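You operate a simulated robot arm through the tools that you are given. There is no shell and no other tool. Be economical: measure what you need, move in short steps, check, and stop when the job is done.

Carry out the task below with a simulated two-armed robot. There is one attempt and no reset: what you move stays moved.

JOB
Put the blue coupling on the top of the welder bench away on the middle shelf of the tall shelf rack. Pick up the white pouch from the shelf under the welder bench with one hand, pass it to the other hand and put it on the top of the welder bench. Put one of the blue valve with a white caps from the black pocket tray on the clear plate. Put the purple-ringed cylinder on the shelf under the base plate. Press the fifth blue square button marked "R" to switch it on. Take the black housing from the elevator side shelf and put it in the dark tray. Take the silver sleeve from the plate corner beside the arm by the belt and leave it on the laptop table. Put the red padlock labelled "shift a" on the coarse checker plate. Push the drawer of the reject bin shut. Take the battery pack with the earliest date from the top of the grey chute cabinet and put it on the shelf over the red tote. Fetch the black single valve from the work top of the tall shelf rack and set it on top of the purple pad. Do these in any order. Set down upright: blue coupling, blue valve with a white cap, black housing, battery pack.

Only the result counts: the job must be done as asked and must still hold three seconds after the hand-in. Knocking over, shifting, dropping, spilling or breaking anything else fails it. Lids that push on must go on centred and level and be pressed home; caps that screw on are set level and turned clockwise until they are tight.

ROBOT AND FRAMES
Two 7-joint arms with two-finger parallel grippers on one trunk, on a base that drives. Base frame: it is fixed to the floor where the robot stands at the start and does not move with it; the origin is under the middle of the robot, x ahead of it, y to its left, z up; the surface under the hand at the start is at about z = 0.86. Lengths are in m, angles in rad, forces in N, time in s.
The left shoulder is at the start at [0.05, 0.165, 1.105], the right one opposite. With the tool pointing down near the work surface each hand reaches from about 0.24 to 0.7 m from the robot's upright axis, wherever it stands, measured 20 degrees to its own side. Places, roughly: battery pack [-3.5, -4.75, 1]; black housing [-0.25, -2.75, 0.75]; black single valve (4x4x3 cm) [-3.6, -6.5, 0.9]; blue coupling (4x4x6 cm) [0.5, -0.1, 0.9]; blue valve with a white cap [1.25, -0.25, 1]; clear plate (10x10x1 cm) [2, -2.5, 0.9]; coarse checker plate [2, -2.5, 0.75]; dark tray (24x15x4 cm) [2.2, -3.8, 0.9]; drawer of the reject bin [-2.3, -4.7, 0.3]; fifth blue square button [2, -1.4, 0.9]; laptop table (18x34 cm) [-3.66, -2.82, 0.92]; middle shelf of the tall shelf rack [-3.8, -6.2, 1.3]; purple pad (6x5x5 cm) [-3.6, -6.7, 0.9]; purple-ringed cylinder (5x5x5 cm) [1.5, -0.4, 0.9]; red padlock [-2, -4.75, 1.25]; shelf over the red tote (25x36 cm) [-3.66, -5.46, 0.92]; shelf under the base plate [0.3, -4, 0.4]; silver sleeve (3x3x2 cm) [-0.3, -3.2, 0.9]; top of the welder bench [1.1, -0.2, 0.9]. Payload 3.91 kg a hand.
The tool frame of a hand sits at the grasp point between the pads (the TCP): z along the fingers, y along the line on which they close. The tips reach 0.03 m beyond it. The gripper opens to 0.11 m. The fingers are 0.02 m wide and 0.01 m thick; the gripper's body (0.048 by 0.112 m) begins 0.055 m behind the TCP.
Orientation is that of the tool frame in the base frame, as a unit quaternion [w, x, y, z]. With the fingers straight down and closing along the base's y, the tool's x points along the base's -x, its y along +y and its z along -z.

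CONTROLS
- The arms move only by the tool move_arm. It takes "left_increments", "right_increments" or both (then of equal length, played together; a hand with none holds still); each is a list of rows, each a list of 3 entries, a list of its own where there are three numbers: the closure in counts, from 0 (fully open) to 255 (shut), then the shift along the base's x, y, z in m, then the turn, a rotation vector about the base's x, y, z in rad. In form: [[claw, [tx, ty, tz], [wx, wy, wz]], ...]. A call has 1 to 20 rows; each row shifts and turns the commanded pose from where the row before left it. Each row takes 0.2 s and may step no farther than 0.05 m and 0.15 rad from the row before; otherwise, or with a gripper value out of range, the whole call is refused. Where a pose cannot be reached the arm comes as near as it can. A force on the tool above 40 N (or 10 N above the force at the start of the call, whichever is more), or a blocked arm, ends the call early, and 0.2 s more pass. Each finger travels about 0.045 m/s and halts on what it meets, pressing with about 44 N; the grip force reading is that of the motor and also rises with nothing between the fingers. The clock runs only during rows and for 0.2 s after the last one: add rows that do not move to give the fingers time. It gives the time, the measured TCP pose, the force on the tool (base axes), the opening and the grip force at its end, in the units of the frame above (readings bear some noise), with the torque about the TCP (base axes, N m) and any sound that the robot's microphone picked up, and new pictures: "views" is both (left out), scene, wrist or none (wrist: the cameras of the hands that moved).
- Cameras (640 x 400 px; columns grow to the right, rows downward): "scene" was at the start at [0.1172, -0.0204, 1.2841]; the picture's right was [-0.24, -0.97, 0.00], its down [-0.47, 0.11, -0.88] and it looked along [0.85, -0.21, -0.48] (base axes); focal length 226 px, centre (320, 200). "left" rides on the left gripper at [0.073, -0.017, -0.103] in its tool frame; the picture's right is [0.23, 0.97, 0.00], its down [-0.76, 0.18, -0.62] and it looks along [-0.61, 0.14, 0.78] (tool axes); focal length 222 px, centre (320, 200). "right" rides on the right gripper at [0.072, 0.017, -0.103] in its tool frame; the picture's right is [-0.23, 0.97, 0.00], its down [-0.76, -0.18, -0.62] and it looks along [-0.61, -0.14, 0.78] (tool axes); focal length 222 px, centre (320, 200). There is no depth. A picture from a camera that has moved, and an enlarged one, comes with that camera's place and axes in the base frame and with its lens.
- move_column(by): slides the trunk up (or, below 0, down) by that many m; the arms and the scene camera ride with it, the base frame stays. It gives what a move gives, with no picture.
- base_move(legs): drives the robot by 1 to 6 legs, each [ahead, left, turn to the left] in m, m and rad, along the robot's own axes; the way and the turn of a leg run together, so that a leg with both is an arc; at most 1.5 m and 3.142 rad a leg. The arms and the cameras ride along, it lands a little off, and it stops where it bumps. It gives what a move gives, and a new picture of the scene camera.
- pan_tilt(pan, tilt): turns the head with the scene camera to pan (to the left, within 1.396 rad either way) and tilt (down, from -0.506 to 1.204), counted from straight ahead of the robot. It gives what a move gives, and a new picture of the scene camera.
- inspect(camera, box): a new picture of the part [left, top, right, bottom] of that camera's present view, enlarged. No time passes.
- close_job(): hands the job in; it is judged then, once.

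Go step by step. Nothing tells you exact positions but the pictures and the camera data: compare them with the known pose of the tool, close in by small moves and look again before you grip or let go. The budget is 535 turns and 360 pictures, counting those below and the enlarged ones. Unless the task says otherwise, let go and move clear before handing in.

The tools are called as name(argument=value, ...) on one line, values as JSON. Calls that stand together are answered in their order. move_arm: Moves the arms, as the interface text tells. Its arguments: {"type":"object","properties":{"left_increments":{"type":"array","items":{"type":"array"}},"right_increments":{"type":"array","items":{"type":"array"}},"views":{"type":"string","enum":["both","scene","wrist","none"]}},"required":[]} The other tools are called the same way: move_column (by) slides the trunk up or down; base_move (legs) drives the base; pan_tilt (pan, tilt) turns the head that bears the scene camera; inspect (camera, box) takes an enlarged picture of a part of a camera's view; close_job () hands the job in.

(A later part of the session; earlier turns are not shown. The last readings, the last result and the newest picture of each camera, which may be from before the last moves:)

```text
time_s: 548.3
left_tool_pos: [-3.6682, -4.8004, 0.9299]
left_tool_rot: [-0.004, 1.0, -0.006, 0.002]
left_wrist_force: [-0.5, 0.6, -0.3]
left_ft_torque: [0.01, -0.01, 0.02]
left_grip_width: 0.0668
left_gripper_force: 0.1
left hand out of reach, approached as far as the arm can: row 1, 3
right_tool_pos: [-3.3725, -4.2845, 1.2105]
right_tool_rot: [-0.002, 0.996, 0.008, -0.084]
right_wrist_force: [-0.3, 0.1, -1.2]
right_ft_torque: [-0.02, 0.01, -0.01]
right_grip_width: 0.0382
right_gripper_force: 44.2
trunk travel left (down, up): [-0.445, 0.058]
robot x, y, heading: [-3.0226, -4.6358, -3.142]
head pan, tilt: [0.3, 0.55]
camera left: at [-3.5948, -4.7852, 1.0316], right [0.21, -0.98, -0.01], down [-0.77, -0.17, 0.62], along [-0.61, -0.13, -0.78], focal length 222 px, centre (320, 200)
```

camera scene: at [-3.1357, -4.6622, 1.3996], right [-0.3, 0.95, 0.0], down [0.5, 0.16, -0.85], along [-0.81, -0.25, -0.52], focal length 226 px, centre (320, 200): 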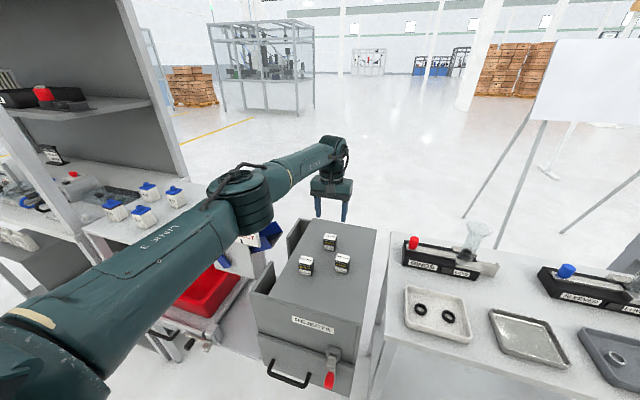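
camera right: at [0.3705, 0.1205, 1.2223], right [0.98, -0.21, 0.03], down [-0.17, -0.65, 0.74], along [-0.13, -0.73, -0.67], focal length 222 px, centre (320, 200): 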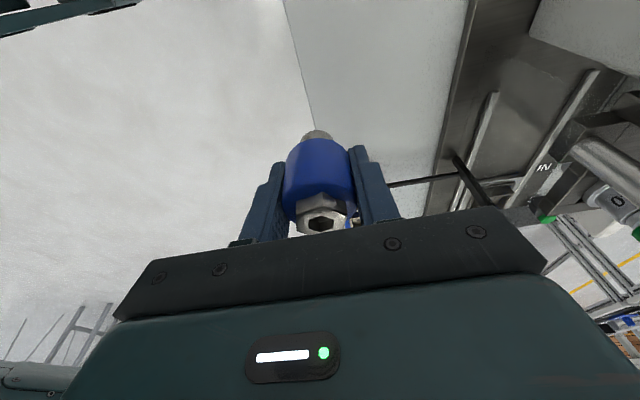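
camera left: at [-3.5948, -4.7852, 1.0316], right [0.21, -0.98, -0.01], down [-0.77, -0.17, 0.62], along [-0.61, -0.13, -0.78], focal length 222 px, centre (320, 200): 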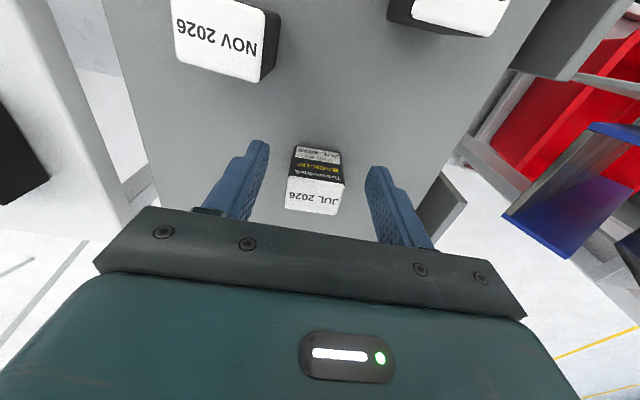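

Reach is short by ~2 cm. I pitch the left hand 10° (wrist toward me) to gain reach.

move_arm(left_increments=[[100, [0, 0, 0.01], [0, 0.085, 0]], [100, [0, 0, 0], [0, 0.085, 0]], [100, [-0.016, 0, 0], [0, 0, 0]], [100, [0, 0, -0.02], [0, 0, 0]], [100, [0, 0, 0], [0, 0, 0]]], views="wrist")

```text
time_s: 549.5
left_tool_pos: [-3.683, -4.8015, 0.9204]
left_tool_rot: [-0.004, 0.997, -0.007, -0.083]
left_wrist_force: [0.3, 0.7, 0.3]
left_ft_torque: [0.01, 0.03, 0.0]
left_grip_width: 0.0671
left_gripper_force: 0.1
right_tool_pos: [-3.3719, -4.2841, 1.2106]
right_tool_rot: [-0.002, 0.996, 0.008, -0.084]
right_wrist_force: [0.0, -0.2, -0.6]
right_ft_torque: [0.02, 0.0, 0.01]
right_grip_width: 0.0375
right_gripper_force: 43.9
trunk travel left (down, up): [-0.445, 0.058]
robot x, y, heading: [-3.0218, -4.6428, -3.137]
head pan, tilt: [0.3, 0.55]
camera left: at [-3.5928, -4.7872, 1.0093], right [0.21, -0.98, -0.04], down [-0.65, -0.17, 0.74], along [-0.73, -0.13, -0.67], focal length 222 px, centre (320, 200)
```

left: 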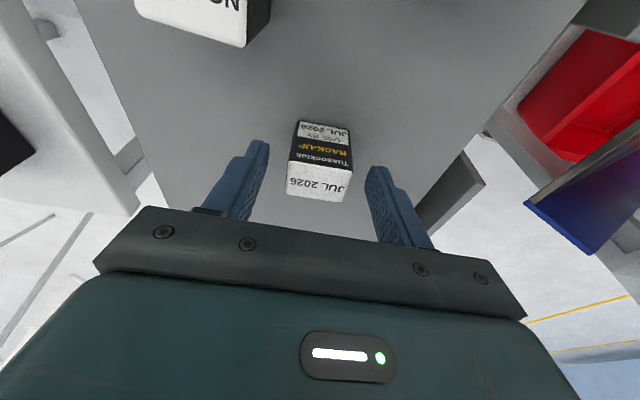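

Aligned. I lower 20 mm and grip.

move_arm(left_increments=[[100, [-0.001, 0, -0.01], [0, 0, 0]], [100, [0, 0, -0.01], [0, 0, 0]], [100, [0, 0, 0], [0, 0, 0]], [170, [0, 0, 0], [0, 0, 0]], [255, [0, 0, 0], [0, 0, 0]], [255, [0, 0, 0], [0, 0, 0]], [255, [0, 0, 0], [0, 0, 0]]], views="wrist")

```text
time_s: 551.1
left_tool_pos: [-3.6837, -4.8009, 0.9012]
left_tool_rot: [-0.003, 0.996, -0.007, -0.084]
left_wrist_force: [0.1, -0.3, 0.0]
left_ft_torque: [0.0, 0.02, -0.01]
left_grip_width: 0.0395
left_gripper_force: 44.0
right_tool_pos: [-3.3715, -4.2838, 1.2106]
right_tool_rot: [-0.002, 0.996, 0.007, -0.083]
right_wrist_force: [-0.1, 0.9, -2.2]
right_ft_torque: [0.01, 0.0, 0.0]
right_grip_width: 0.038
right_gripper_force: 43.7
trunk travel left (down, up): [-0.445, 0.058]
robot x, y, heading: [-3.0202, -4.6364, -3.14]
head pan, tilt: [0.3, 0.55]
camera left: at [-3.5935, -4.7871, 0.9893], right [0.21, -0.98, -0.04], down [-0.65, -0.17, 0.74], along [-0.73, -0.13, -0.67], focal length 222 px, centre (320, 200)
```

left: 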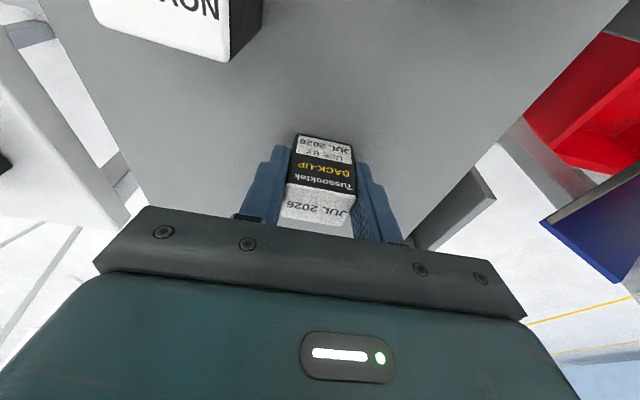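

The pack is gripped. I lift it, retract, and look at the shelf over the red tote.

move_arm(left_increments=[[255, [0, 0, 0.02], [0, 0, 0]], [255, [0, 0, 0.045], [0, 0, 0]], [255, [0, 0, 0.045], [0, 0, 0]], [255, [0, 0, 0.045], [0, 0, 0]], [255, [0, 0, 0.045], [0, 0, 0]], [255, [0.03, 0, 0.035], [0, 0, 0]], [255, [0.045, 0, 0.01], [0, 0, 0]], [255, [0.045, 0, 0], [0, 0, 0]], [255, [0.045, 0, 0], [0, 0, 0]], [255, [0.045, 0, 0], [0, 0, 0]], [255, [0.045, 0, 0], [0, 0, 0]]], views="none")

pan_tilt(pan=0.75, tilt=0.45)

```text
time_s: 553.5
left_tool_pos: [-3.4269, -4.8017, 1.1462]
left_tool_rot: [-0.004, 0.996, -0.005, -0.084]
left_wrist_force: [0.2, 0.3, 0.1]
left_ft_torque: [0.01, 0.01, 0.04]
left_grip_width: 0.0391
left_gripper_force: 44.1
right_tool_pos: [-3.3699, -4.284, 1.2107]
right_tool_rot: [-0.002, 0.996, 0.008, -0.084]
right_wrist_force: [0.1, -0.4, -1.3]
right_ft_torque: [-0.04, -0.02, -0.02]
right_grip_width: 0.0378
right_gripper_force: 43.8
trunk travel left (down, up): [-0.445, 0.058]
robot x, y, heading: [-3.0169, -4.6377, -3.139]
head pan, tilt: [0.3, 0.55]
```

```text
time_s: 554.4
left_tool_pos: [-3.4297, -4.8023, 1.1451]
left_tool_rot: [-0.003, 0.996, -0.006, -0.084]
left_wrist_force: [-1.0, 0.3, -0.5]
left_ft_torque: [0.0, -0.01, -0.04]
left_grip_width: 0.0394
left_gripper_force: 44.0
right_tool_pos: [-3.3714, -4.2843, 1.2098]
right_tool_rot: [-0.002, 0.997, 0.007, -0.083]
right_wrist_force: [0.4, 0.8, -1.5]
right_ft_torque: [0.0, -0.01, 0.0]
right_grip_width: 0.038
right_gripper_force: 44.0
trunk travel left (down, up): [-0.445, 0.058]
robot x, y, heading: [-3.022, -4.6364, -3.138]
head pan, tilt: [0.75, 0.45]
camera scene: at [-3.1174, -4.6975, 1.4086], right [-0.68, 0.73, 0.0], down [0.32, 0.3, -0.9], along [-0.66, -0.61, -0.44], focal length 226 px, centre (320, 200)
```

scene: 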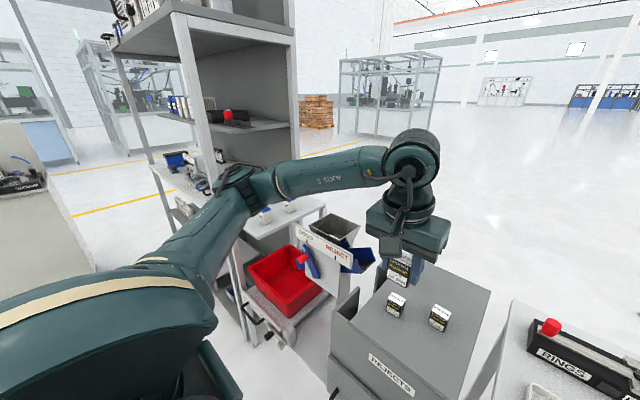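

I need a frontal view of that shelf. I move back a little and left, with the retracted arm staying in front of the rack.

base_move(legs=[[-0.08, 0.62, 0]])

pan_tilt(pan=0.15, tilt=0.5)

```text
time_s: 560.2
left_tool_pos: [-3.3475, -5.4094, 1.1461]
left_tool_rot: [-0.004, 0.996, -0.006, -0.084]
left_wrist_force: [-0.3, 0.0, -1.1]
left_ft_torque: [-0.01, -0.02, -0.01]
left_grip_width: 0.0394
left_gripper_force: 43.6
right_tool_pos: [-3.2919, -4.8917, 1.2114]
right_tool_rot: [-0.002, 0.997, 0.009, -0.083]
right_wrist_force: [0.6, -0.2, 0.3]
right_ft_torque: [-0.03, 0.03, 0.02]
right_grip_width: 0.0377
right_gripper_force: 44.1
trunk travel left (down, up): [-0.445, 0.058]
robot x, y, heading: [-2.9407, -5.2428, -3.136]
head pan, tilt: [0.75, 0.45]
camera scene: at [-3.0363, -5.3043, 1.4086], right [-0.68, 0.73, 0.0], down [0.32, 0.3, -0.9], along [-0.66, -0.62, -0.44], focal length 226 px, centre (320, 200)
```

scene: 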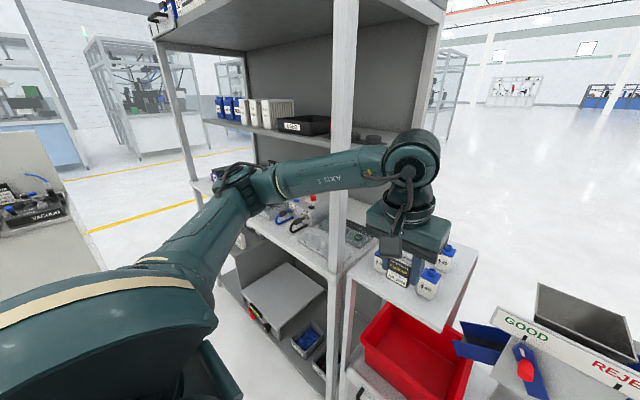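

```text
time_s: 561.2
left_tool_pos: [-3.3466, -5.4098, 1.145]
left_tool_rot: [-0.003, 0.997, -0.006, -0.083]
left_wrist_force: [-0.5, 0.4, -1.1]
left_ft_torque: [-0.02, 0.01, 0.01]
left_grip_width: 0.0392
left_gripper_force: 44.4
right_tool_pos: [-3.2934, -4.8904, 1.2106]
right_tool_rot: [-0.002, 0.997, 0.008, -0.083]
right_wrist_force: [-0.1, -0.4, -0.9]
right_ft_torque: [-0.05, 0.01, 0.02]
right_grip_width: 0.0379
right_gripper_force: 43.9
trunk travel left (down, up): [-0.445, 0.058]
robot x, y, heading: [-2.9354, -5.2417, -3.139]
head pan, tilt: [0.15, 0.499]
camera scene: at [-3.0592, -5.2553, 1.4042], right [-0.15, 0.99, 0.0], down [0.47, 0.07, -0.88], along [-0.87, -0.13, -0.48], focal length 226 px, centre (320, 200)
```

scene: 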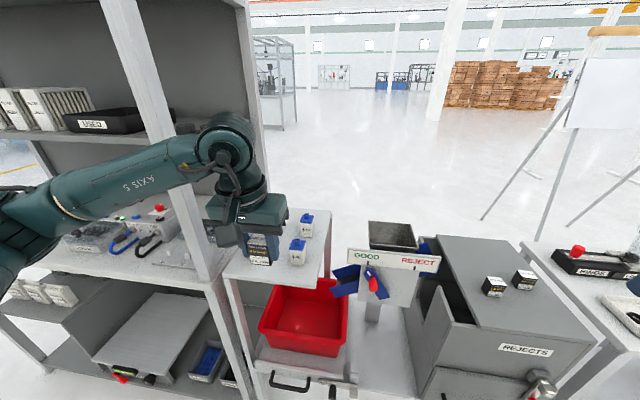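

The shelf (≈ x -3.84…-3.46, y -5.57…-5.32) carries four bottles. The gap in the middle is ≈[-3.60, -5.455]. I bring the pack above it.

move_arm(left_increments=[[255, [-0.042, -0.0075, 0.005], [0, 0, 0]], [255, [-0.042, -0.0075, 0.005], [0, 0, 0]], [255, [-0.042, -0.0075, 0], [0, 0, 0]], [255, [-0.042, -0.0075, 0], [0, 0, 0]], [255, [-0.042, -0.0075, 0], [0, 0, 0]], [255, [-0.043, -0.0075, 0], [0, 0, 0]], [255, [0, 0, 0], [0, 0, 0]]], views="wrist")

```text
time_s: 562.8
left_tool_pos: [-3.6011, -5.4553, 1.1564]
left_tool_rot: [-0.004, 0.996, -0.006, -0.085]
left_wrist_force: [0.2, 0.5, -1.6]
left_ft_torque: [-0.01, 0.0, 0.0]
left_grip_width: 0.0393
left_gripper_force: 44.2
right_tool_pos: [-3.2919, -4.8916, 1.2104]
right_tool_rot: [-0.002, 0.996, 0.009, -0.084]
right_wrist_force: [-0.8, -0.4, -1.3]
right_ft_torque: [0.02, 0.01, -0.01]
right_grip_width: 0.0379
right_gripper_force: 44.0
trunk travel left (down, up): [-0.445, 0.058]
robot x, y, heading: [-2.9378, -5.2417, -3.14]
head pan, tilt: [0.15, 0.499]
camera left: at [-3.5105, -5.4398, 1.2444], right [0.21, -0.98, -0.04], down [-0.65, -0.17, 0.74], along [-0.73, -0.13, -0.67], focal length 222 px, centre (320, 200)
```

left: 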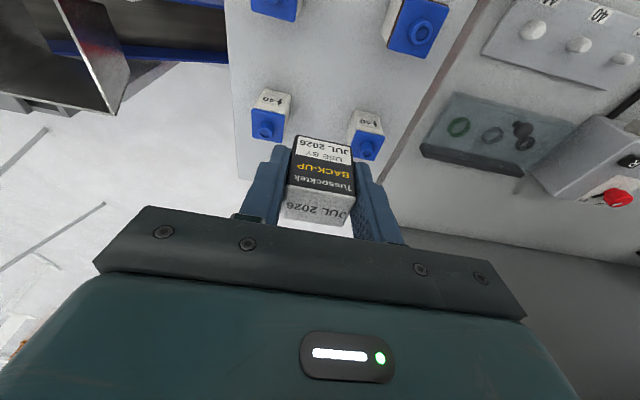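

The four bottles are centred about [-3.61, -5.463]. I correct by 9 mm and descend.

move_arm(left_increments=[[255, [-0.009, -0.008, -0.03], [0, 0, 0]], [255, [0, 0, -0.045], [0, 0, 0]], [255, [0, 0, -0.045], [0, 0, 0]], [255, [0, 0, -0.03], [0, 0, 0]], [255, [0, 0, 0], [0, 0, 0]]], views="none")

inspect(camera="scene", box=[180, 180, 340, 300])

```text
time_s: 564.0
left_tool_pos: [-3.6082, -5.4613, 1.0053]
left_tool_rot: [-0.003, 0.996, -0.006, -0.084]
left_wrist_force: [0.3, -0.2, -0.6]
left_ft_torque: [0.0, -0.05, 0.02]
left_grip_width: 0.0393
left_gripper_force: 44.0
right_tool_pos: [-3.2918, -4.8903, 1.2108]
right_tool_rot: [-0.002, 0.997, 0.008, -0.083]
right_wrist_force: [0.6, 0.0, -1.0]
right_ft_torque: [0.0, -0.03, -0.01]
right_grip_width: 0.0377
right_gripper_force: 43.6
trunk travel left (down, up): [-0.445, 0.058]
robot x, y, heading: [-2.9375, -5.2438, -3.138]
head pan, tilt: [0.15, 0.499]
```

```text
3.33 times, centred on (260, 240) of scene
camera zoom: at [-3.0591, -5.2551, 1.4042], right [-0.15, 0.99, 0.0], down [0.47, 0.07, -0.88], along [-0.87, -0.13, -0.48], focal length 752 px, centre (520, 67)
```

zoom: 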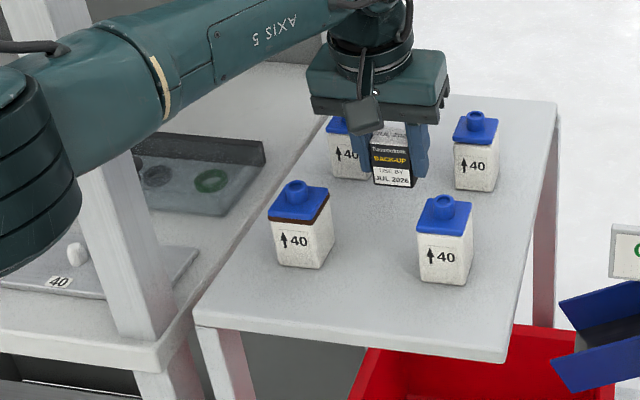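

Well centred between the bottles. I lower to contact.

move_arm(left_increments=[[255, [0, 0, -0.025], [0, 0, 0]], [255, [0, 0, -0.015], [0, 0, 0]], [255, [0, 0, -0.005], [0, 0, 0]], [255, [0, 0, -0.004], [0, 0, 0]], [255, [0, 0, 0], [0, 0, 0]]], views="none")

```text
time_s: 565.2
left_tool_pos: [-3.61, -5.4622, 0.9657]
left_tool_rot: [-0.003, 0.996, -0.005, -0.091]
left_wrist_force: [-0.9, -4.8, 35.3]
left_ft_torque: [-0.36, 0.16, 0.03]
left_grip_width: 0.0396
left_gripper_force: 44.4
right_tool_pos: [-3.2886, -4.8893, 1.2114]
right_tool_rot: [-0.001, 0.996, 0.009, -0.085]
right_wrist_force: [1.0, -0.5, 0.7]
right_ft_torque: [0.02, 0.0, 0.01]
right_grip_width: 0.0381
right_gripper_force: 44.7
trunk travel left (down, up): [-0.445, 0.058]
robot x, y, heading: [-2.942, -5.2427, -3.136]
head pan, tilt: [0.15, 0.499]
```

Contact made. I ease, open just enough, and lift straight up.

move_arm(left_increments=[[255, [0, 0, 0.001], [0, 0, 0]], [180, [0, 0, 0], [0, 0, 0]], [120, [0, 0, 0], [0, 0, 0]], [120, [0, 0, 0], [0, 0, 0]], [120, [0, 0, 0.02], [0, 0, 0]], [120, [0, 0, 0.04], [0, 0, 0]], [120, [0, 0, 0.045], [0, 0, 0]], [120, [0, 0, 0.045], [0, 0, 0]], [120, [0.03, 0, 0.035], [0, 0, 0]], [120, [0.045, 0.005, 0], [0, 0, 0]], [120, [0.045, 0.005, 0], [0, 0, 0]], [120, [0.045, 0.005, 0], [0, 0, 0]], [120, [0.045, 0.005, 0], [0, 0, 0]]], views="none")

inspect(camera="scene", box=[0, 0, 340, 300])

```text
time_s: 568.0
left_tool_pos: [-3.3974, -5.4408, 1.1436]
left_tool_rot: [-0.004, 0.996, -0.005, -0.084]
left_wrist_force: [0.3, -0.2, 0.1]
left_ft_torque: [-0.01, -0.04, 0.03]
left_grip_width: 0.0581
left_gripper_force: 0.1
right_tool_pos: [-3.2909, -4.8903, 1.2099]
right_tool_rot: [-0.002, 0.996, 0.009, -0.084]
right_wrist_force: [-0.8, 0.5, -1.0]
right_ft_torque: [-0.01, -0.03, 0.03]
right_grip_width: 0.038
right_gripper_force: 43.8
trunk travel left (down, up): [-0.445, 0.058]
robot x, y, heading: [-2.9382, -5.2441, -3.137]
head pan, tilt: [0.15, 0.499]
```

```text
1.33 times, centred on (170, 150) of scene
camera zoom: at [-3.0585, -5.2553, 1.4043], right [-0.15, 0.99, 0.0], down [0.47, 0.07, -0.88], along [-0.87, -0.13, -0.48], focal length 301 px, centre (520, 267)
```

zoom: 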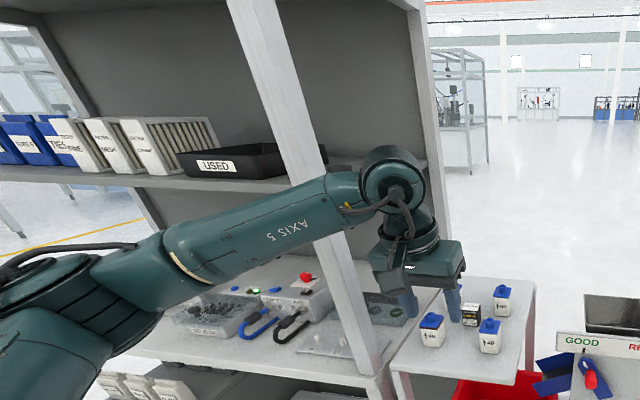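

The pack stands upright on the shelf. I move along to the rack's middle and look at it frontally.

base_move(legs=[[0.0, 0.95, 0]])

pan_tilt(pan=0.0, tilt=0.2)

```text
time_s: 576.8
left_tool_pos: [-3.3982, -6.4029, 1.1436]
left_tool_rot: [-0.003, 0.996, -0.006, -0.084]
left_wrist_force: [0.5, -0.1, -0.1]
left_ft_torque: [0.0, 0.03, -0.03]
left_grip_width: 0.0584
left_gripper_force: 0.1
right_tool_pos: [-3.2892, -5.8518, 1.2102]
right_tool_rot: [-0.001, 0.997, 0.008, -0.082]
right_wrist_force: [0.9, 0.0, -0.4]
right_ft_torque: [0.0, 0.03, 0.0]
right_grip_width: 0.0378
right_gripper_force: 44.1
trunk travel left (down, up): [-0.445, 0.058]
robot x, y, heading: [-2.936, -6.2033, -3.144]
head pan, tilt: [0.15, 0.499]
camera scene: at [-3.057, -6.2165, 1.4042], right [-0.15, 0.99, 0.0], down [0.47, 0.07, -0.88], along [-0.87, -0.13, -0.48], focal length 226 px, centre (320, 200)
```

scene: 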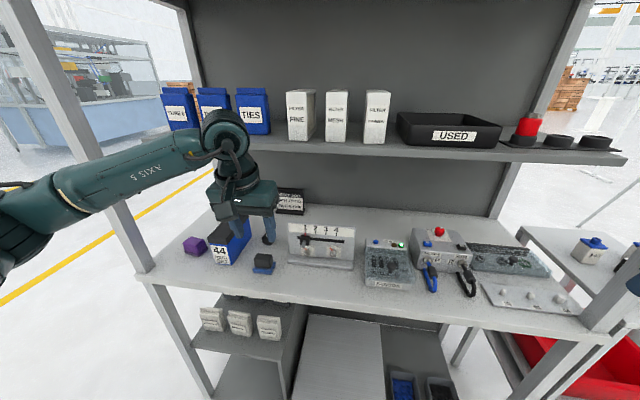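

```text
time_s: 577.6
left_tool_pos: [-3.3974, -6.4031, 1.1432]
left_tool_rot: [-0.003, 0.996, -0.006, -0.084]
left_wrist_force: [0.2, 0.0, -0.1]
left_ft_torque: [-0.01, -0.04, 0.01]
left_grip_width: 0.0581
left_gripper_force: 0.0
right_tool_pos: [-3.2893, -5.8516, 1.2096]
right_tool_rot: [-0.002, 0.997, 0.008, -0.082]
right_wrist_force: [-0.3, -0.1, -0.5]
right_ft_torque: [-0.02, 0.02, 0.02]
right_grip_width: 0.0381
right_gripper_force: 43.7
trunk travel left (down, up): [-0.445, 0.058]
robot x, y, heading: [-2.9377, -6.2037, -3.139]
head pan, tilt: [0.0, 0.201]
camera scene: at [-3.0603, -6.2029, 1.4318], right [0.0, 1.0, 0.0], down [0.2, 0.0, -0.98], along [-0.98, 0.0, -0.2], focal length 226 px, centre (320, 200)
```

scene: 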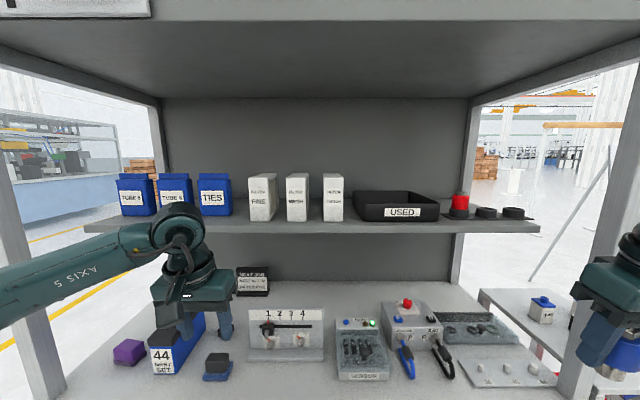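

I see the black valve and purple pad on the work top, and the middle shelf (z≈1.30). I'll enlarge the middle shelf to find free space.

inspect(camera="scene", box=[70, 160, 310, 250])

inspect(camera="scene", box=[310, 160, 550, 250])

```text
2.67 times, centred on (190, 205) of scene
camera zoom: at [-3.0603, -6.2029, 1.4318], right [0.0, 1.0, 0.0], down [0.2, 0.0, -0.98], along [-0.98, 0.0, -0.2], focal length 602 px, centre (667, 187)
```

zoom: 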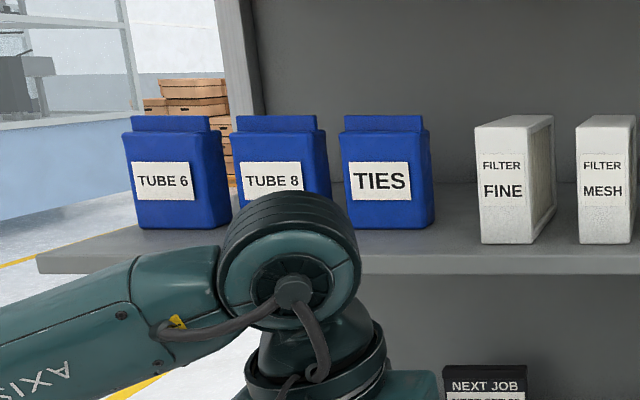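

```text
2.67 times, centred on (430, 205) of scene
camera zoom: at [-3.0603, -6.2029, 1.4318], right [0.0, 1.0, 0.0], down [0.2, 0.0, -0.98], along [-0.98, 0.0, -0.2], focal length 602 px, centre (27, 187)
```

zoom: 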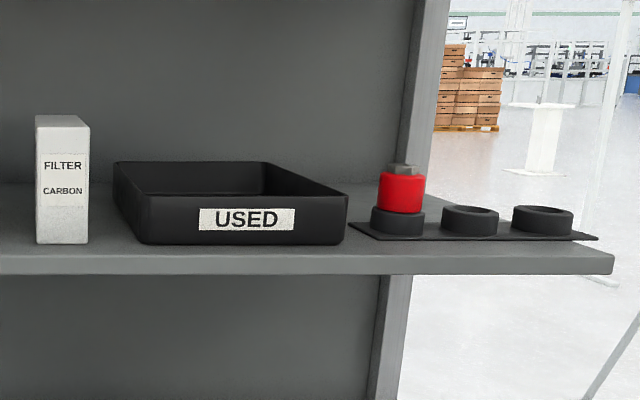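

Free space on the middle shelf is only in front of TIES and FINE. The upper shelf is too low for a vertical hand, so I'll set the coupling on the work top in front of the gauge board (≈[-3.48, -6.25]) and re-grip it with the hand pitched 45°.

base_move(legs=[[0.04, 0.1, 0]])

move_arm(right_increments=[[255, [-0.015, -0.035, -0.005], [0, 0, 0]], [255, [-0.015, -0.035, -0.01], [0, 0, 0]], [255, [-0.015, -0.035, -0.01], [0, 0, 0]], [255, [-0.015, -0.035, -0.01], [0, 0, 0]], [255, [-0.015, -0.035, -0.01], [0, 0, 0]], [255, [-0.015, -0.035, -0.02], [0, 0, 0]], [255, [-0.02, -0.035, -0.02], [0, 0, 0]], [255, [-0.02, -0.035, -0.02], [0, 0, 0]], [255, [-0.015, -0.02, -0.02], [0, 0, 0]], [255, [0, 0, 0], [0, 0, 0]]], views="wrist")

```text
time_s: 579.1
left_tool_pos: [-3.4361, -6.5045, 1.1439]
left_tool_rot: [-0.003, 0.997, -0.007, -0.083]
left_wrist_force: [0.2, -0.3, 0.5]
left_ft_torque: [-0.01, 0.01, 0.0]
left_grip_width: 0.0582
left_gripper_force: 0.2
right_tool_pos: [-3.3288, -5.9529, 1.2107]
right_tool_rot: [-0.001, 0.997, 0.007, -0.083]
right_wrist_force: [0.4, 0.5, -0.4]
right_ft_torque: [0.05, 0.01, -0.04]
right_grip_width: 0.0376
right_gripper_force: 43.7
trunk travel left (down, up): [-0.445, 0.058]
robot x, y, heading: [-2.9786, -6.309, -3.139]
head pan, tilt: [0.0, 0.201]
camera scene: at [-3.1, -6.3042, 1.4318], right [0.0, 1.0, 0.0], down [0.2, 0.0, -0.98], along [-0.98, 0.0, -0.2], focal length 226 px, centre (320, 200)
```

scene: 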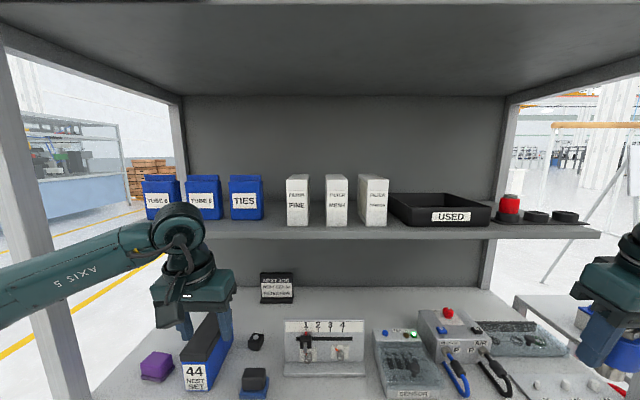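

```text
time_s: 581.3
left_tool_pos: [-3.4369, -6.5036, 1.1447]
left_tool_rot: [-0.003, 0.996, -0.006, -0.084]
left_wrist_force: [0.8, -0.1, 0.5]
left_ft_torque: [0.04, -0.02, 0.01]
left_grip_width: 0.0581
left_gripper_force: 0.0
right_tool_pos: [-3.4732, -6.2544, 1.0868]
right_tool_rot: [-0.002, 0.997, 0.008, -0.083]
right_wrist_force: [-0.6, 0.5, -0.4]
right_ft_torque: [0.01, -0.03, 0.01]
right_grip_width: 0.038
right_gripper_force: 43.9
trunk travel left (down, up): [-0.445, 0.058]
robot x, y, heading: [-2.9771, -6.303, -3.141]
head pan, tilt: [0.0, 0.201]
camera right: at [-3.3849, -6.2684, 1.1775], right [-0.21, -0.98, 0.03], down [-0.65, 0.16, 0.74], along [-0.73, 0.13, -0.67], focal length 222 px, centre (320, 200)
```

right: 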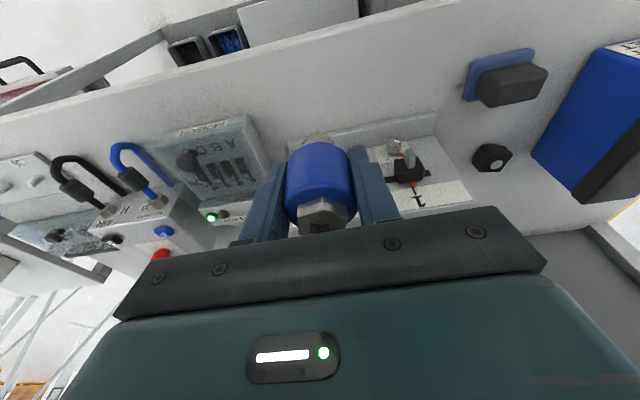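

The spot below is free. I lower the coupling 2 cm deeper from the edge, to contact.

move_arm(right_increments=[[255, [-0.02, 0, -0.035], [0, 0, 0]], [255, [0, 0, -0.045], [0, 0, 0]], [255, [0, 0, -0.045], [0, 0, 0]], [255, [0, 0, -0.02], [0, 0, 0]], [255, [0, 0, -0.008], [0, 0, 0]], [255, [0, 0, -0.005], [0, 0, 0]], [255, [0, 0, -0.004], [0, 0, 0]], [255, [0, 0, 0], [0, 0, 0]]], views="none")

```text
time_s: 583.0
left_tool_pos: [-3.4357, -6.5039, 1.1442]
left_tool_rot: [-0.002, 0.996, -0.007, -0.085]
left_wrist_force: [-0.9, -0.2, 0.0]
left_ft_torque: [-0.01, 0.0, 0.01]
left_grip_width: 0.0582
left_gripper_force: 0.0
right_tool_pos: [-3.4958, -6.2553, 0.9313]
right_tool_rot: [0.002, 0.996, 0.007, -0.091]
right_wrist_force: [3.8, 0.2, 15.0]
right_ft_torque: [0.33, -0.2, -0.11]
right_grip_width: 0.0379
right_gripper_force: 43.8
trunk travel left (down, up): [-0.445, 0.058]
robot x, y, heading: [-2.9779, -6.307, -3.14]
head pan, tilt: [0.0, 0.201]
stopped in row 8 (right hand): the force on the tool passed its limit at 42 N (the readings are from after the stop); the commanded pose is now the measured one
```

Contact at z≈0.93. I release, lift and look.

move_arm(right_increments=[[255, [0, 0, 0.001], [0, 0, 0]], [170, [0, 0, 0], [0, 0, 0]], [80, [0, 0, 0], [0, 0, 0]], [80, [0, 0, 0], [0, 0, 0]], [80, [0.003, 0, 0.02], [0, 0, 0]], [80, [0.007, 0, 0.04], [0, 0, 0]], [80, [0.007, 0, 0.04], [0, 0, 0]], [80, [0.04, 0, 0.01], [0, 0.12, 0]], [80, [0.04, 0, 0], [0, 0.12, 0]], [80, [0.03, 0, 0], [0, 0.12, 0]], [80, [0.0, 0, 0], [0, 0.12, 0]], [80, [0.0, 0, 0], [0, 0.13, 0]], [80, [0.0, 0, 0], [0, 0, 0]]], views="wrist")

```text
time_s: 585.8
left_tool_pos: [-3.4368, -6.5042, 1.1436]
left_tool_rot: [-0.003, 0.996, -0.006, -0.084]
left_wrist_force: [-0.8, -0.5, 0.1]
left_ft_torque: [-0.02, -0.05, 0.01]
left_grip_width: 0.0583
left_gripper_force: 0.1
right_tool_pos: [-3.3692, -6.2536, 1.0412]
right_tool_rot: [-0.001, 0.923, 0.007, -0.385]
right_wrist_force: [0.2, 0.2, 0.0]
right_ft_torque: [0.0, 0.03, -0.01]
right_grip_width: 0.0756
right_gripper_force: 0.1
trunk travel left (down, up): [-0.445, 0.058]
robot x, y, heading: [-2.9788, -6.3083, -3.141]
head pan, tilt: [0.0, 0.201]
camera right: at [-3.2457, -6.2678, 1.0633], right [-0.15, -0.98, 0.15], down [-0.1, 0.17, 0.98], along [-0.98, 0.13, -0.12], focal length 222 px, centre (320, 200)
```

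right: 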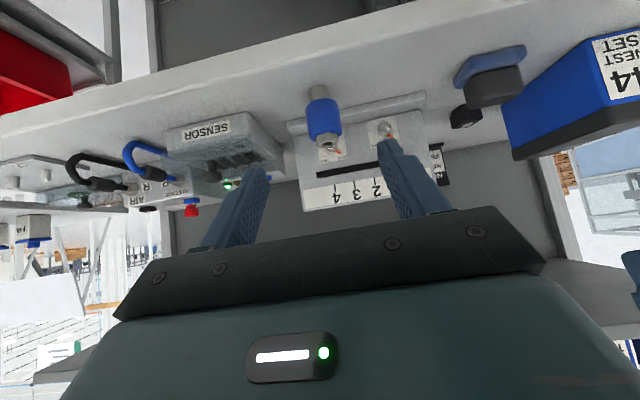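

It stands upright, centred between the fingers. I approach along the 45° axis and grip.

move_arm(right_increments=[[80, [-0.032, 0, -0.028], [0, 0, 0]], [80, [-0.032, 0, -0.028], [0, 0, 0]], [80, [-0.032, 0, -0.028], [0, 0, 0]], [80, [-0.029, 0, -0.025], [0, 0, 0]], [80, [0, 0, 0], [0, 0, 0]]], views="wrist")

```text
time_s: 587.0
left_tool_pos: [-3.4361, -6.5033, 1.1426]
left_tool_rot: [-0.003, 0.996, -0.006, -0.084]
left_wrist_force: [-0.1, 0.3, -0.3]
left_ft_torque: [-0.02, 0.04, -0.01]
left_grip_width: 0.0579
left_gripper_force: 0.2
right_tool_pos: [-3.4918, -6.255, 0.9295]
right_tool_rot: [-0.001, 0.923, 0.007, -0.384]
right_wrist_force: [0.9, 0.1, -0.3]
right_ft_torque: [-0.03, 0.0, 0.0]
right_grip_width: 0.0756
right_gripper_force: 0.0
trunk travel left (down, up): [-0.445, 0.058]
robot x, y, heading: [-2.9744, -6.3052, -3.139]
head pan, tilt: [0.0, 0.201]
camera right: at [-3.3677, -6.2686, 0.952], right [-0.15, -0.98, 0.15], down [-0.1, 0.17, 0.98], along [-0.98, 0.13, -0.12], focal length 222 px, centre (320, 200)
```

right: 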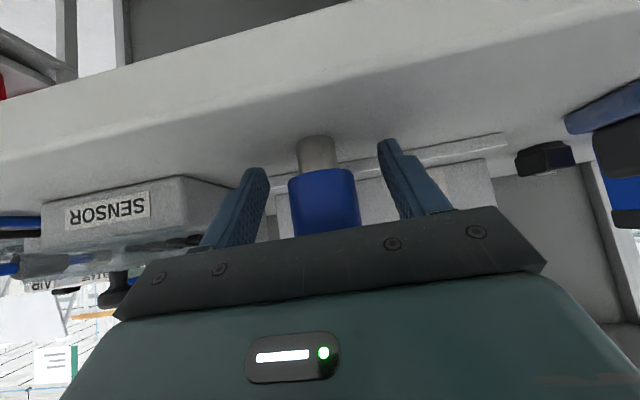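

Before gripping, I back off 12 mm along the axis so the fingertips won't stick out past the coupling, then close and lift.

move_arm(right_increments=[[80, [0.0085, 0, 0.0085], [0, 0, 0]], [160, [0, 0, 0], [0, 0, 0]], [255, [0, 0, 0], [0, 0, 0]], [255, [0, 0, 0], [0, 0, 0]], [255, [0, 0, 0], [0, 0, 0]], [255, [0, 0, 0.02], [0, 0, 0]], [255, [0.01, 0, 0.04], [0, 0, 0]], [255, [0.03, 0, 0.035], [0, 0, 0]], [255, [0.03, 0, 0.035], [0, 0, 0]], [255, [0.03, 0, 0.035], [0, 0, 0]], [255, [0.02, 0, 0.04], [0, 0, 0]], [255, [0, 0, 0.045], [0, 0, 0]], [255, [0, 0, 0.045], [0, 0, 0]], [255, [0, 0, 0], [0, 0, 0]]], views="none")

move_column(by=0.055)

```text
time_s: 590.0
left_tool_pos: [-3.4355, -6.5032, 1.1435]
left_tool_rot: [-0.003, 0.996, -0.006, -0.084]
left_wrist_force: [-0.1, 1.5, 0.0]
left_ft_torque: [-0.03, 0.01, 0.01]
left_grip_width: 0.058
left_gripper_force: 0.1
right_tool_pos: [-3.3673, -6.2559, 1.2351]
right_tool_rot: [-0.002, 0.924, 0.007, -0.383]
right_wrist_force: [-0.6, 0.4, -0.1]
right_ft_torque: [0.04, -0.01, 0.0]
right_grip_width: 0.0378
right_gripper_force: 44.3
trunk travel left (down, up): [-0.445, 0.058]
robot x, y, heading: [-2.9768, -6.3051, -3.136]
head pan, tilt: [0.0, 0.201]
```

```text
time_s: 591.0
left_tool_pos: [-3.436, -6.5029, 1.1984]
left_tool_rot: [-0.003, 0.996, -0.006, -0.084]
left_wrist_force: [0.0, -0.1, 0.7]
left_ft_torque: [0.01, 0.01, 0.0]
left_grip_width: 0.0583
left_gripper_force: 0.0
right_tool_pos: [-3.3687, -6.2568, 1.2894]
right_tool_rot: [0.0, 0.923, 0.008, -0.384]
right_wrist_force: [-0.3, -0.1, -1.9]
right_ft_torque: [0.0, 0.0, 0.0]
right_grip_width: 0.0377
right_gripper_force: 44.2
trunk travel left (down, up): [-0.5, 0.003]
robot x, y, heading: [-2.9784, -6.3038, -3.142]
head pan, tilt: [0.0, 0.201]
```

I move the left hand aside and bring the right hand in front of the TIES pack at shelf height.

move_arm(left_increments=[[120, [0.03, -0.015, -0.02], [0, 0, 0]], [120, [0.03, -0.015, -0.02], [0, 0, 0]], [120, [0.03, -0.015, -0.02], [0, 0, 0]], [120, [0.02, -0.015, -0.02], [0, 0, 0]], [120, [0, -0.02, -0.02], [0, 0, 0]], [120, [0, -0.02, 0], [0, 0, 0]], [120, [0, 0, 0], [0, 0, 0]], [120, [0, 0, 0], [0, 0, 0]], [120, [0, 0, 0], [0, 0, 0]], [120, [0, 0, 0], [0, 0, 0]]], right_increments=[[255, [0, 0, 0.03], [0, 0, 0]], [255, [0, 0, 0.03], [0, 0, 0]], [255, [0, 0, 0.03], [0, 0, 0]], [255, [0, -0.02, 0.015], [0, 0, 0]], [255, [0, -0.03, 0], [0, 0, 0]], [255, [0, -0.03, 0], [0, 0, 0]], [255, [0, -0.03, 0], [0, 0, 0]], [255, [0, -0.03, 0], [0, 0, 0]], [255, [0, -0.025, 0], [0, 0, 0]], [255, [0, 0, 0], [0, 0, 0]]], views="both")

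```text
time_s: 593.2
left_tool_pos: [-3.328, -6.6047, 1.0984]
left_tool_rot: [-0.003, 0.996, -0.006, -0.084]
left_wrist_force: [0.5, -0.1, -0.6]
left_ft_torque: [-0.03, -0.01, -0.02]
left_grip_width: 0.058
left_gripper_force: 0.1
right_tool_pos: [-3.3696, -6.4201, 1.3947]
right_tool_rot: [-0.002, 0.923, 0.005, -0.384]
right_wrist_force: [-0.6, 0.4, -0.2]
right_ft_torque: [0.04, 0.01, 0.0]
right_grip_width: 0.0381
right_gripper_force: 43.9
trunk travel left (down, up): [-0.5, 0.003]
robot x, y, heading: [-2.9782, -6.3032, -3.143]
head pan, tilt: [0.0, 0.201]
camera scene: at [-3.0998, -6.3033, 1.4868], right [0.0, 1.0, 0.0], down [0.2, 0.0, -0.98], along [-0.98, 0.0, -0.2], focal length 226 px, centre (320, 200)
camera right: at [-3.2446, -6.4339, 1.4167], right [-0.15, -0.98, 0.15], down [-0.1, 0.17, 0.98], along [-0.98, 0.13, -0.12], focal length 222 px, centre (320, 200)
camera left: at [-3.238, -6.5894, 1.1873], right [0.21, -0.98, -0.04], down [-0.65, -0.17, 0.74], along [-0.73, -0.13, -0.67], focal length 222 px, centre (320, 200)
```

scene: 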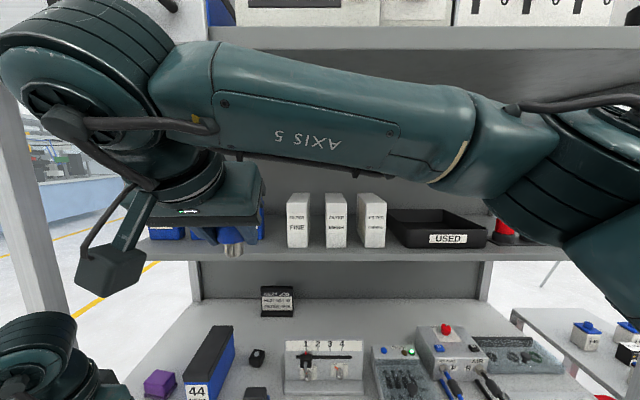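
right: 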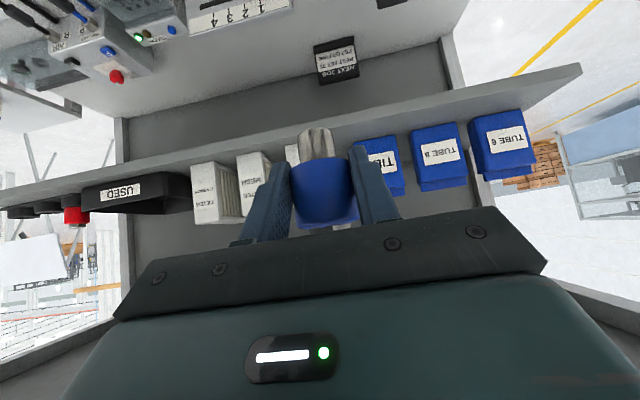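
left: 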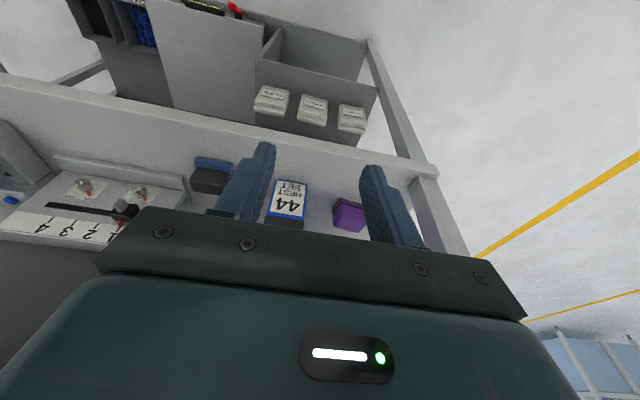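

Better triangulation gives the shelf top z≈1.258 with its front edge at x≈-3.60. The gap before TIES/FINE is at y≈-6.42, x≈-3.645. I move in above it.

move_arm(right_increments=[[255, [-0.044, 0, 0], [0, 0, 0]], [255, [-0.044, 0, 0], [0, 0, 0]], [255, [-0.044, 0, 0], [0, 0, 0]], [255, [-0.044, 0, -0.01], [0, 0, 0]], [255, [-0.044, 0, -0.01], [0, 0, 0]], [255, [-0.04, 0, -0.01], [0, 0, 0]], [255, [0, 0, 0], [0, 0, 0]]], views="wrist")

```text
time_s: 594.8
left_tool_pos: [-3.3278, -6.6053, 1.0986]
left_tool_rot: [-0.003, 0.996, -0.006, -0.084]
left_wrist_force: [0.1, -0.2, 0.4]
left_ft_torque: [-0.02, -0.03, 0.0]
left_grip_width: 0.0582
left_gripper_force: 0.1
right_tool_pos: [-3.6168, -6.4143, 1.3658]
right_tool_rot: [0.0, 0.923, 0.009, -0.384]
right_wrist_force: [-0.1, 1.1, -0.4]
right_ft_torque: [0.01, -0.07, 0.0]
right_grip_width: 0.0375
right_gripper_force: 44.4
right hand out of reach, approached as far as the arm can: row 6
trunk travel left (down, up): [-0.5, 0.003]
robot x, y, heading: [-2.9758, -6.3063, -3.136]
head pan, tilt: [0.0, 0.201]
camera right: at [-3.4925, -6.4282, 1.3883], right [-0.15, -0.98, 0.15], down [-0.1, 0.17, 0.98], along [-0.98, 0.13, -0.12], focal length 222 px, centre (320, 200)
```

right: 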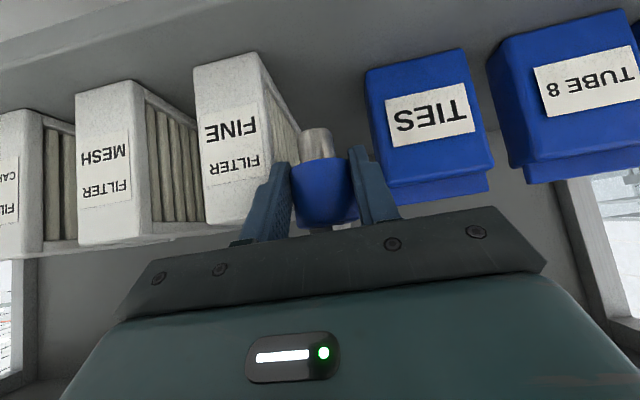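

The gap between FINE (y -6.381) and TIES (y -6.463) is 8 cm. I move the base forward 3.5 cm and shift slightly, so the coupling stands at ≈[-3.657, -6.422].

move_arm(right_increments=[[255, [0, -0.008, 0], [0, 0, 0]], [255, [0, 0, 0], [0, 0, 0]]], views="none")

base_move(legs=[[0.033, 0, 0]])

move_arm(right_increments=[[255, [0, 0, -0.02], [0, 0, 0]], [255, [0, 0, -0.02], [0, 0, 0]], [255, [0, 0, 0], [0, 0, 0]]], views="wrist")

```text
time_s: 595.4
left_tool_pos: [-3.3279, -6.6045, 1.0979]
left_tool_rot: [-0.003, 0.996, -0.007, -0.084]
left_wrist_force: [-1.0, 0.1, -0.4]
left_ft_torque: [0.02, 0.03, -0.01]
left_grip_width: 0.0582
left_gripper_force: 0.1
right_tool_pos: [-3.6163, -6.4147, 1.3656]
right_tool_rot: [-0.001, 0.923, 0.008, -0.384]
right_wrist_force: [0.8, 0.5, -1.1]
right_ft_torque: [-0.04, -0.02, 0.0]
right_grip_width: 0.0379
right_gripper_force: 43.9
right hand out of reach, approached as far as the arm can: row 1
trunk travel left (down, up): [-0.5, 0.003]
robot x, y, heading: [-2.9737, -6.3051, -3.14]
head pan, tilt: [0.0, 0.201]
```

```text
time_s: 596.2
left_tool_pos: [-3.3618, -6.6045, 1.0986]
left_tool_rot: [-0.003, 0.996, -0.006, -0.084]
left_wrist_force: [-0.8, 0.5, 0.2]
left_ft_torque: [0.03, 0.01, 0.0]
left_grip_width: 0.0584
left_gripper_force: 0.1
right_tool_pos: [-3.649, -6.4142, 1.3635]
right_tool_rot: [0.0, 0.924, 0.008, -0.383]
right_wrist_force: [0.1, -0.1, -0.7]
right_ft_torque: [-0.01, -0.03, -0.02]
right_grip_width: 0.0376
right_gripper_force: 44.5
trunk travel left (down, up): [-0.5, 0.003]
robot x, y, heading: [-3.0081, -6.3037, -3.139]
head pan, tilt: [0.0, 0.201]
camera scene: at [-3.1331, -6.3039, 1.4865], right [0.0, 1.0, 0.0], down [0.2, 0.0, -0.98], along [-0.98, 0.0, -0.2], focal length 226 px, centre (320, 200)
```

scene: 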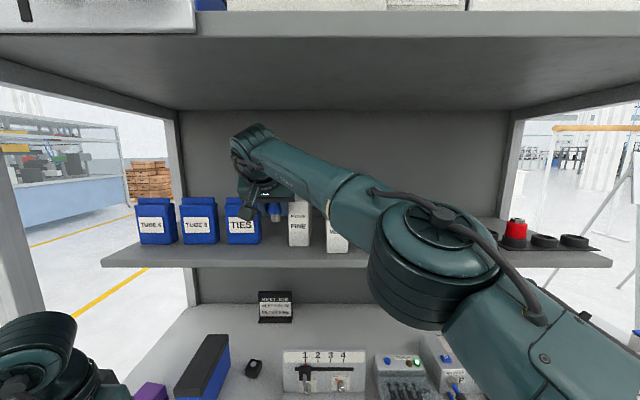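

```text
time_s: 597.0
left_tool_pos: [-3.3607, -6.6048, 1.0985]
left_tool_rot: [-0.003, 0.997, -0.006, -0.083]
left_wrist_force: [0.2, 0.6, -0.5]
left_ft_torque: [0.02, -0.02, -0.01]
left_grip_width: 0.0584
left_gripper_force: 0.1
right_tool_pos: [-3.6481, -6.4137, 1.3249]
right_tool_rot: [0.0, 0.924, 0.008, -0.383]
right_wrist_force: [0.1, 0.5, -0.4]
right_ft_torque: [0.0, -0.01, 0.0]
right_grip_width: 0.0377
right_gripper_force: 43.7
trunk travel left (down, up): [-0.5, 0.003]
robot x, y, heading: [-3.0103, -6.3012, -3.14]
head pan, tilt: [0.0, 0.201]
camera right: at [-3.5248, -6.4284, 1.3483], right [-0.15, -0.98, 0.15], down [-0.1, 0.17, 0.98], along [-0.98, 0.13, -0.12], focal length 222 px, centre (320, 200)
```

right: 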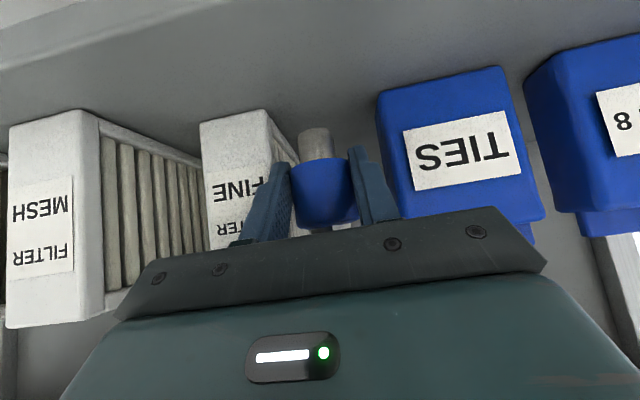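

The left finger is very near FINE, so I shift 8 mm away from it first.

move_arm(right_increments=[[255, [0.003, -0.009, 0], [0, 0, 0]], [255, [0, 0, -0.006], [0, 0, 0]], [255, [0, 0, 0], [0, 0, 0]]], views="none")

```text
time_s: 597.9
left_tool_pos: [-3.3603, -6.6049, 1.0998]
left_tool_rot: [-0.004, 0.996, -0.006, -0.084]
left_wrist_force: [-0.2, 0.4, 0.0]
left_ft_torque: [0.03, 0.02, -0.01]
left_grip_width: 0.058
left_gripper_force: 0.0
right_tool_pos: [-3.6455, -6.4226, 1.3208]
right_tool_rot: [-0.001, 0.924, 0.008, -0.383]
right_wrist_force: [-0.3, 0.1, -1.2]
right_ft_torque: [0.04, -0.03, -0.02]
right_grip_width: 0.0377
right_gripper_force: 43.7
trunk travel left (down, up): [-0.5, 0.003]
robot x, y, heading: [-3.0092, -6.3011, -3.137]
head pan, tilt: [0.0, 0.201]
```

Good. I lower to contact in small steps.

move_arm(right_increments=[[255, [0, 0, -0.006], [0, 0, 0]], [255, [0, 0, -0.004], [0, 0, 0]], [255, [0, 0, -0.004], [0, 0, 0]], [255, [0, 0, 0], [0, 0, 0]]], views="none")

```text
time_s: 598.9
left_tool_pos: [-3.3601, -6.6047, 1.0992]
left_tool_rot: [-0.003, 0.996, -0.007, -0.084]
left_wrist_force: [-0.1, -0.4, 0.1]
left_ft_torque: [-0.01, 0.02, -0.02]
left_grip_width: 0.0581
left_gripper_force: 0.0
right_tool_pos: [-3.6464, -6.423, 1.3057]
right_tool_rot: [-0.001, 0.924, 0.008, -0.383]
right_wrist_force: [1.3, 1.0, -1.5]
right_ft_torque: [-0.03, -0.02, -0.01]
right_grip_width: 0.0378
right_gripper_force: 44.1
trunk travel left (down, up): [-0.5, 0.003]
robot x, y, heading: [-3.0118, -6.3073, -3.138]
head pan, tilt: [0.0, 0.201]
```

move_arm(right_increments=[[255, [0, 0, -0.004], [0, 0, 0]], [255, [0, 0, -0.003], [0, 0, 0]], [255, [0, 0, -0.003], [0, 0, 0]], [255, [0, 0, 0], [0, 0, 0]]], views="none")

```text
time_s: 599.9
left_tool_pos: [-3.3599, -6.6045, 1.0996]
left_tool_rot: [-0.003, 0.996, -0.006, -0.085]
left_wrist_force: [-0.5, -0.2, -0.2]
left_ft_torque: [0.0, -0.01, 0.03]
left_grip_width: 0.058
left_gripper_force: 0.1
right_tool_pos: [-3.6453, -6.4234, 1.2977]
right_tool_rot: [-0.001, 0.923, 0.006, -0.385]
right_wrist_force: [-4.3, -2.7, 12.6]
right_ft_torque: [-0.1, 0.3, 0.04]
right_grip_width: 0.0375
right_gripper_force: 43.5
trunk travel left (down, up): [-0.5, 0.003]
robot x, y, heading: [-3.0074, -6.3049, -3.135]
head pan, tilt: [0.0, 0.201]
```

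Contact. I open only a little (the gap is narrow) and back out along the tool axis.

move_arm(right_increments=[[200, [0, 0, 0], [0, 0, 0]], [145, [0, 0, 0], [0, 0, 0]], [145, [0, 0, 0], [0, 0, 0]], [145, [0, 0, 0], [0, 0, 0]], [145, [0.015, 0, 0.015], [0, 0, 0]], [145, [0.025, 0, 0.025], [0, 0, 0]], [145, [0.03, 0, 0.03], [0, 0, 0]], [145, [0.04, 0, 0.01], [0, 0, 0]], [145, [0.045, 0, 0], [0, 0, 0]], [145, [0.045, 0, 0], [0, 0, 0]], [145, [0.045, 0, 0], [0, 0, 0]]], views="wrist")

```text
time_s: 602.2
left_tool_pos: [-3.3602, -6.6051, 1.0983]
left_tool_rot: [-0.003, 0.996, -0.007, -0.084]
left_wrist_force: [0.8, -0.5, 0.0]
left_ft_torque: [0.0, 0.0, 0.03]
left_grip_width: 0.0583
left_gripper_force: 0.1
right_tool_pos: [-3.3997, -6.4216, 1.3794]
right_tool_rot: [0.0, 0.924, 0.008, -0.383]
right_wrist_force: [-0.5, 0.1, -0.4]
right_ft_torque: [-0.01, 0.05, 0.01]
right_grip_width: 0.0476
right_gripper_force: 0.1
trunk travel left (down, up): [-0.5, 0.003]
robot x, y, heading: [-3.0098, -6.3067, -3.139]
head pan, tilt: [0.0, 0.201]
camera right: at [-3.2747, -6.4365, 1.4017], right [-0.15, -0.98, 0.15], down [-0.1, 0.17, 0.98], along [-0.98, 0.13, -0.12], focal length 222 px, centre (320, 200)
```

right: 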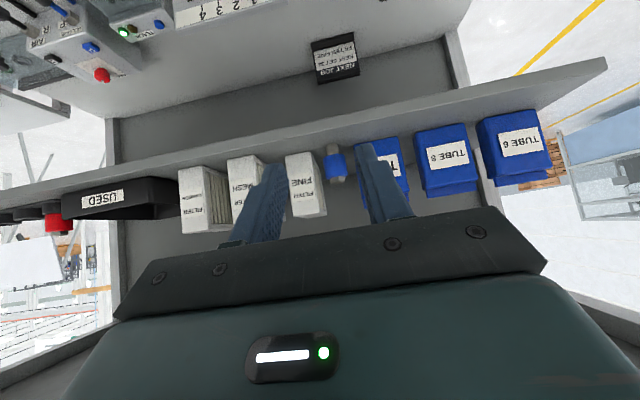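

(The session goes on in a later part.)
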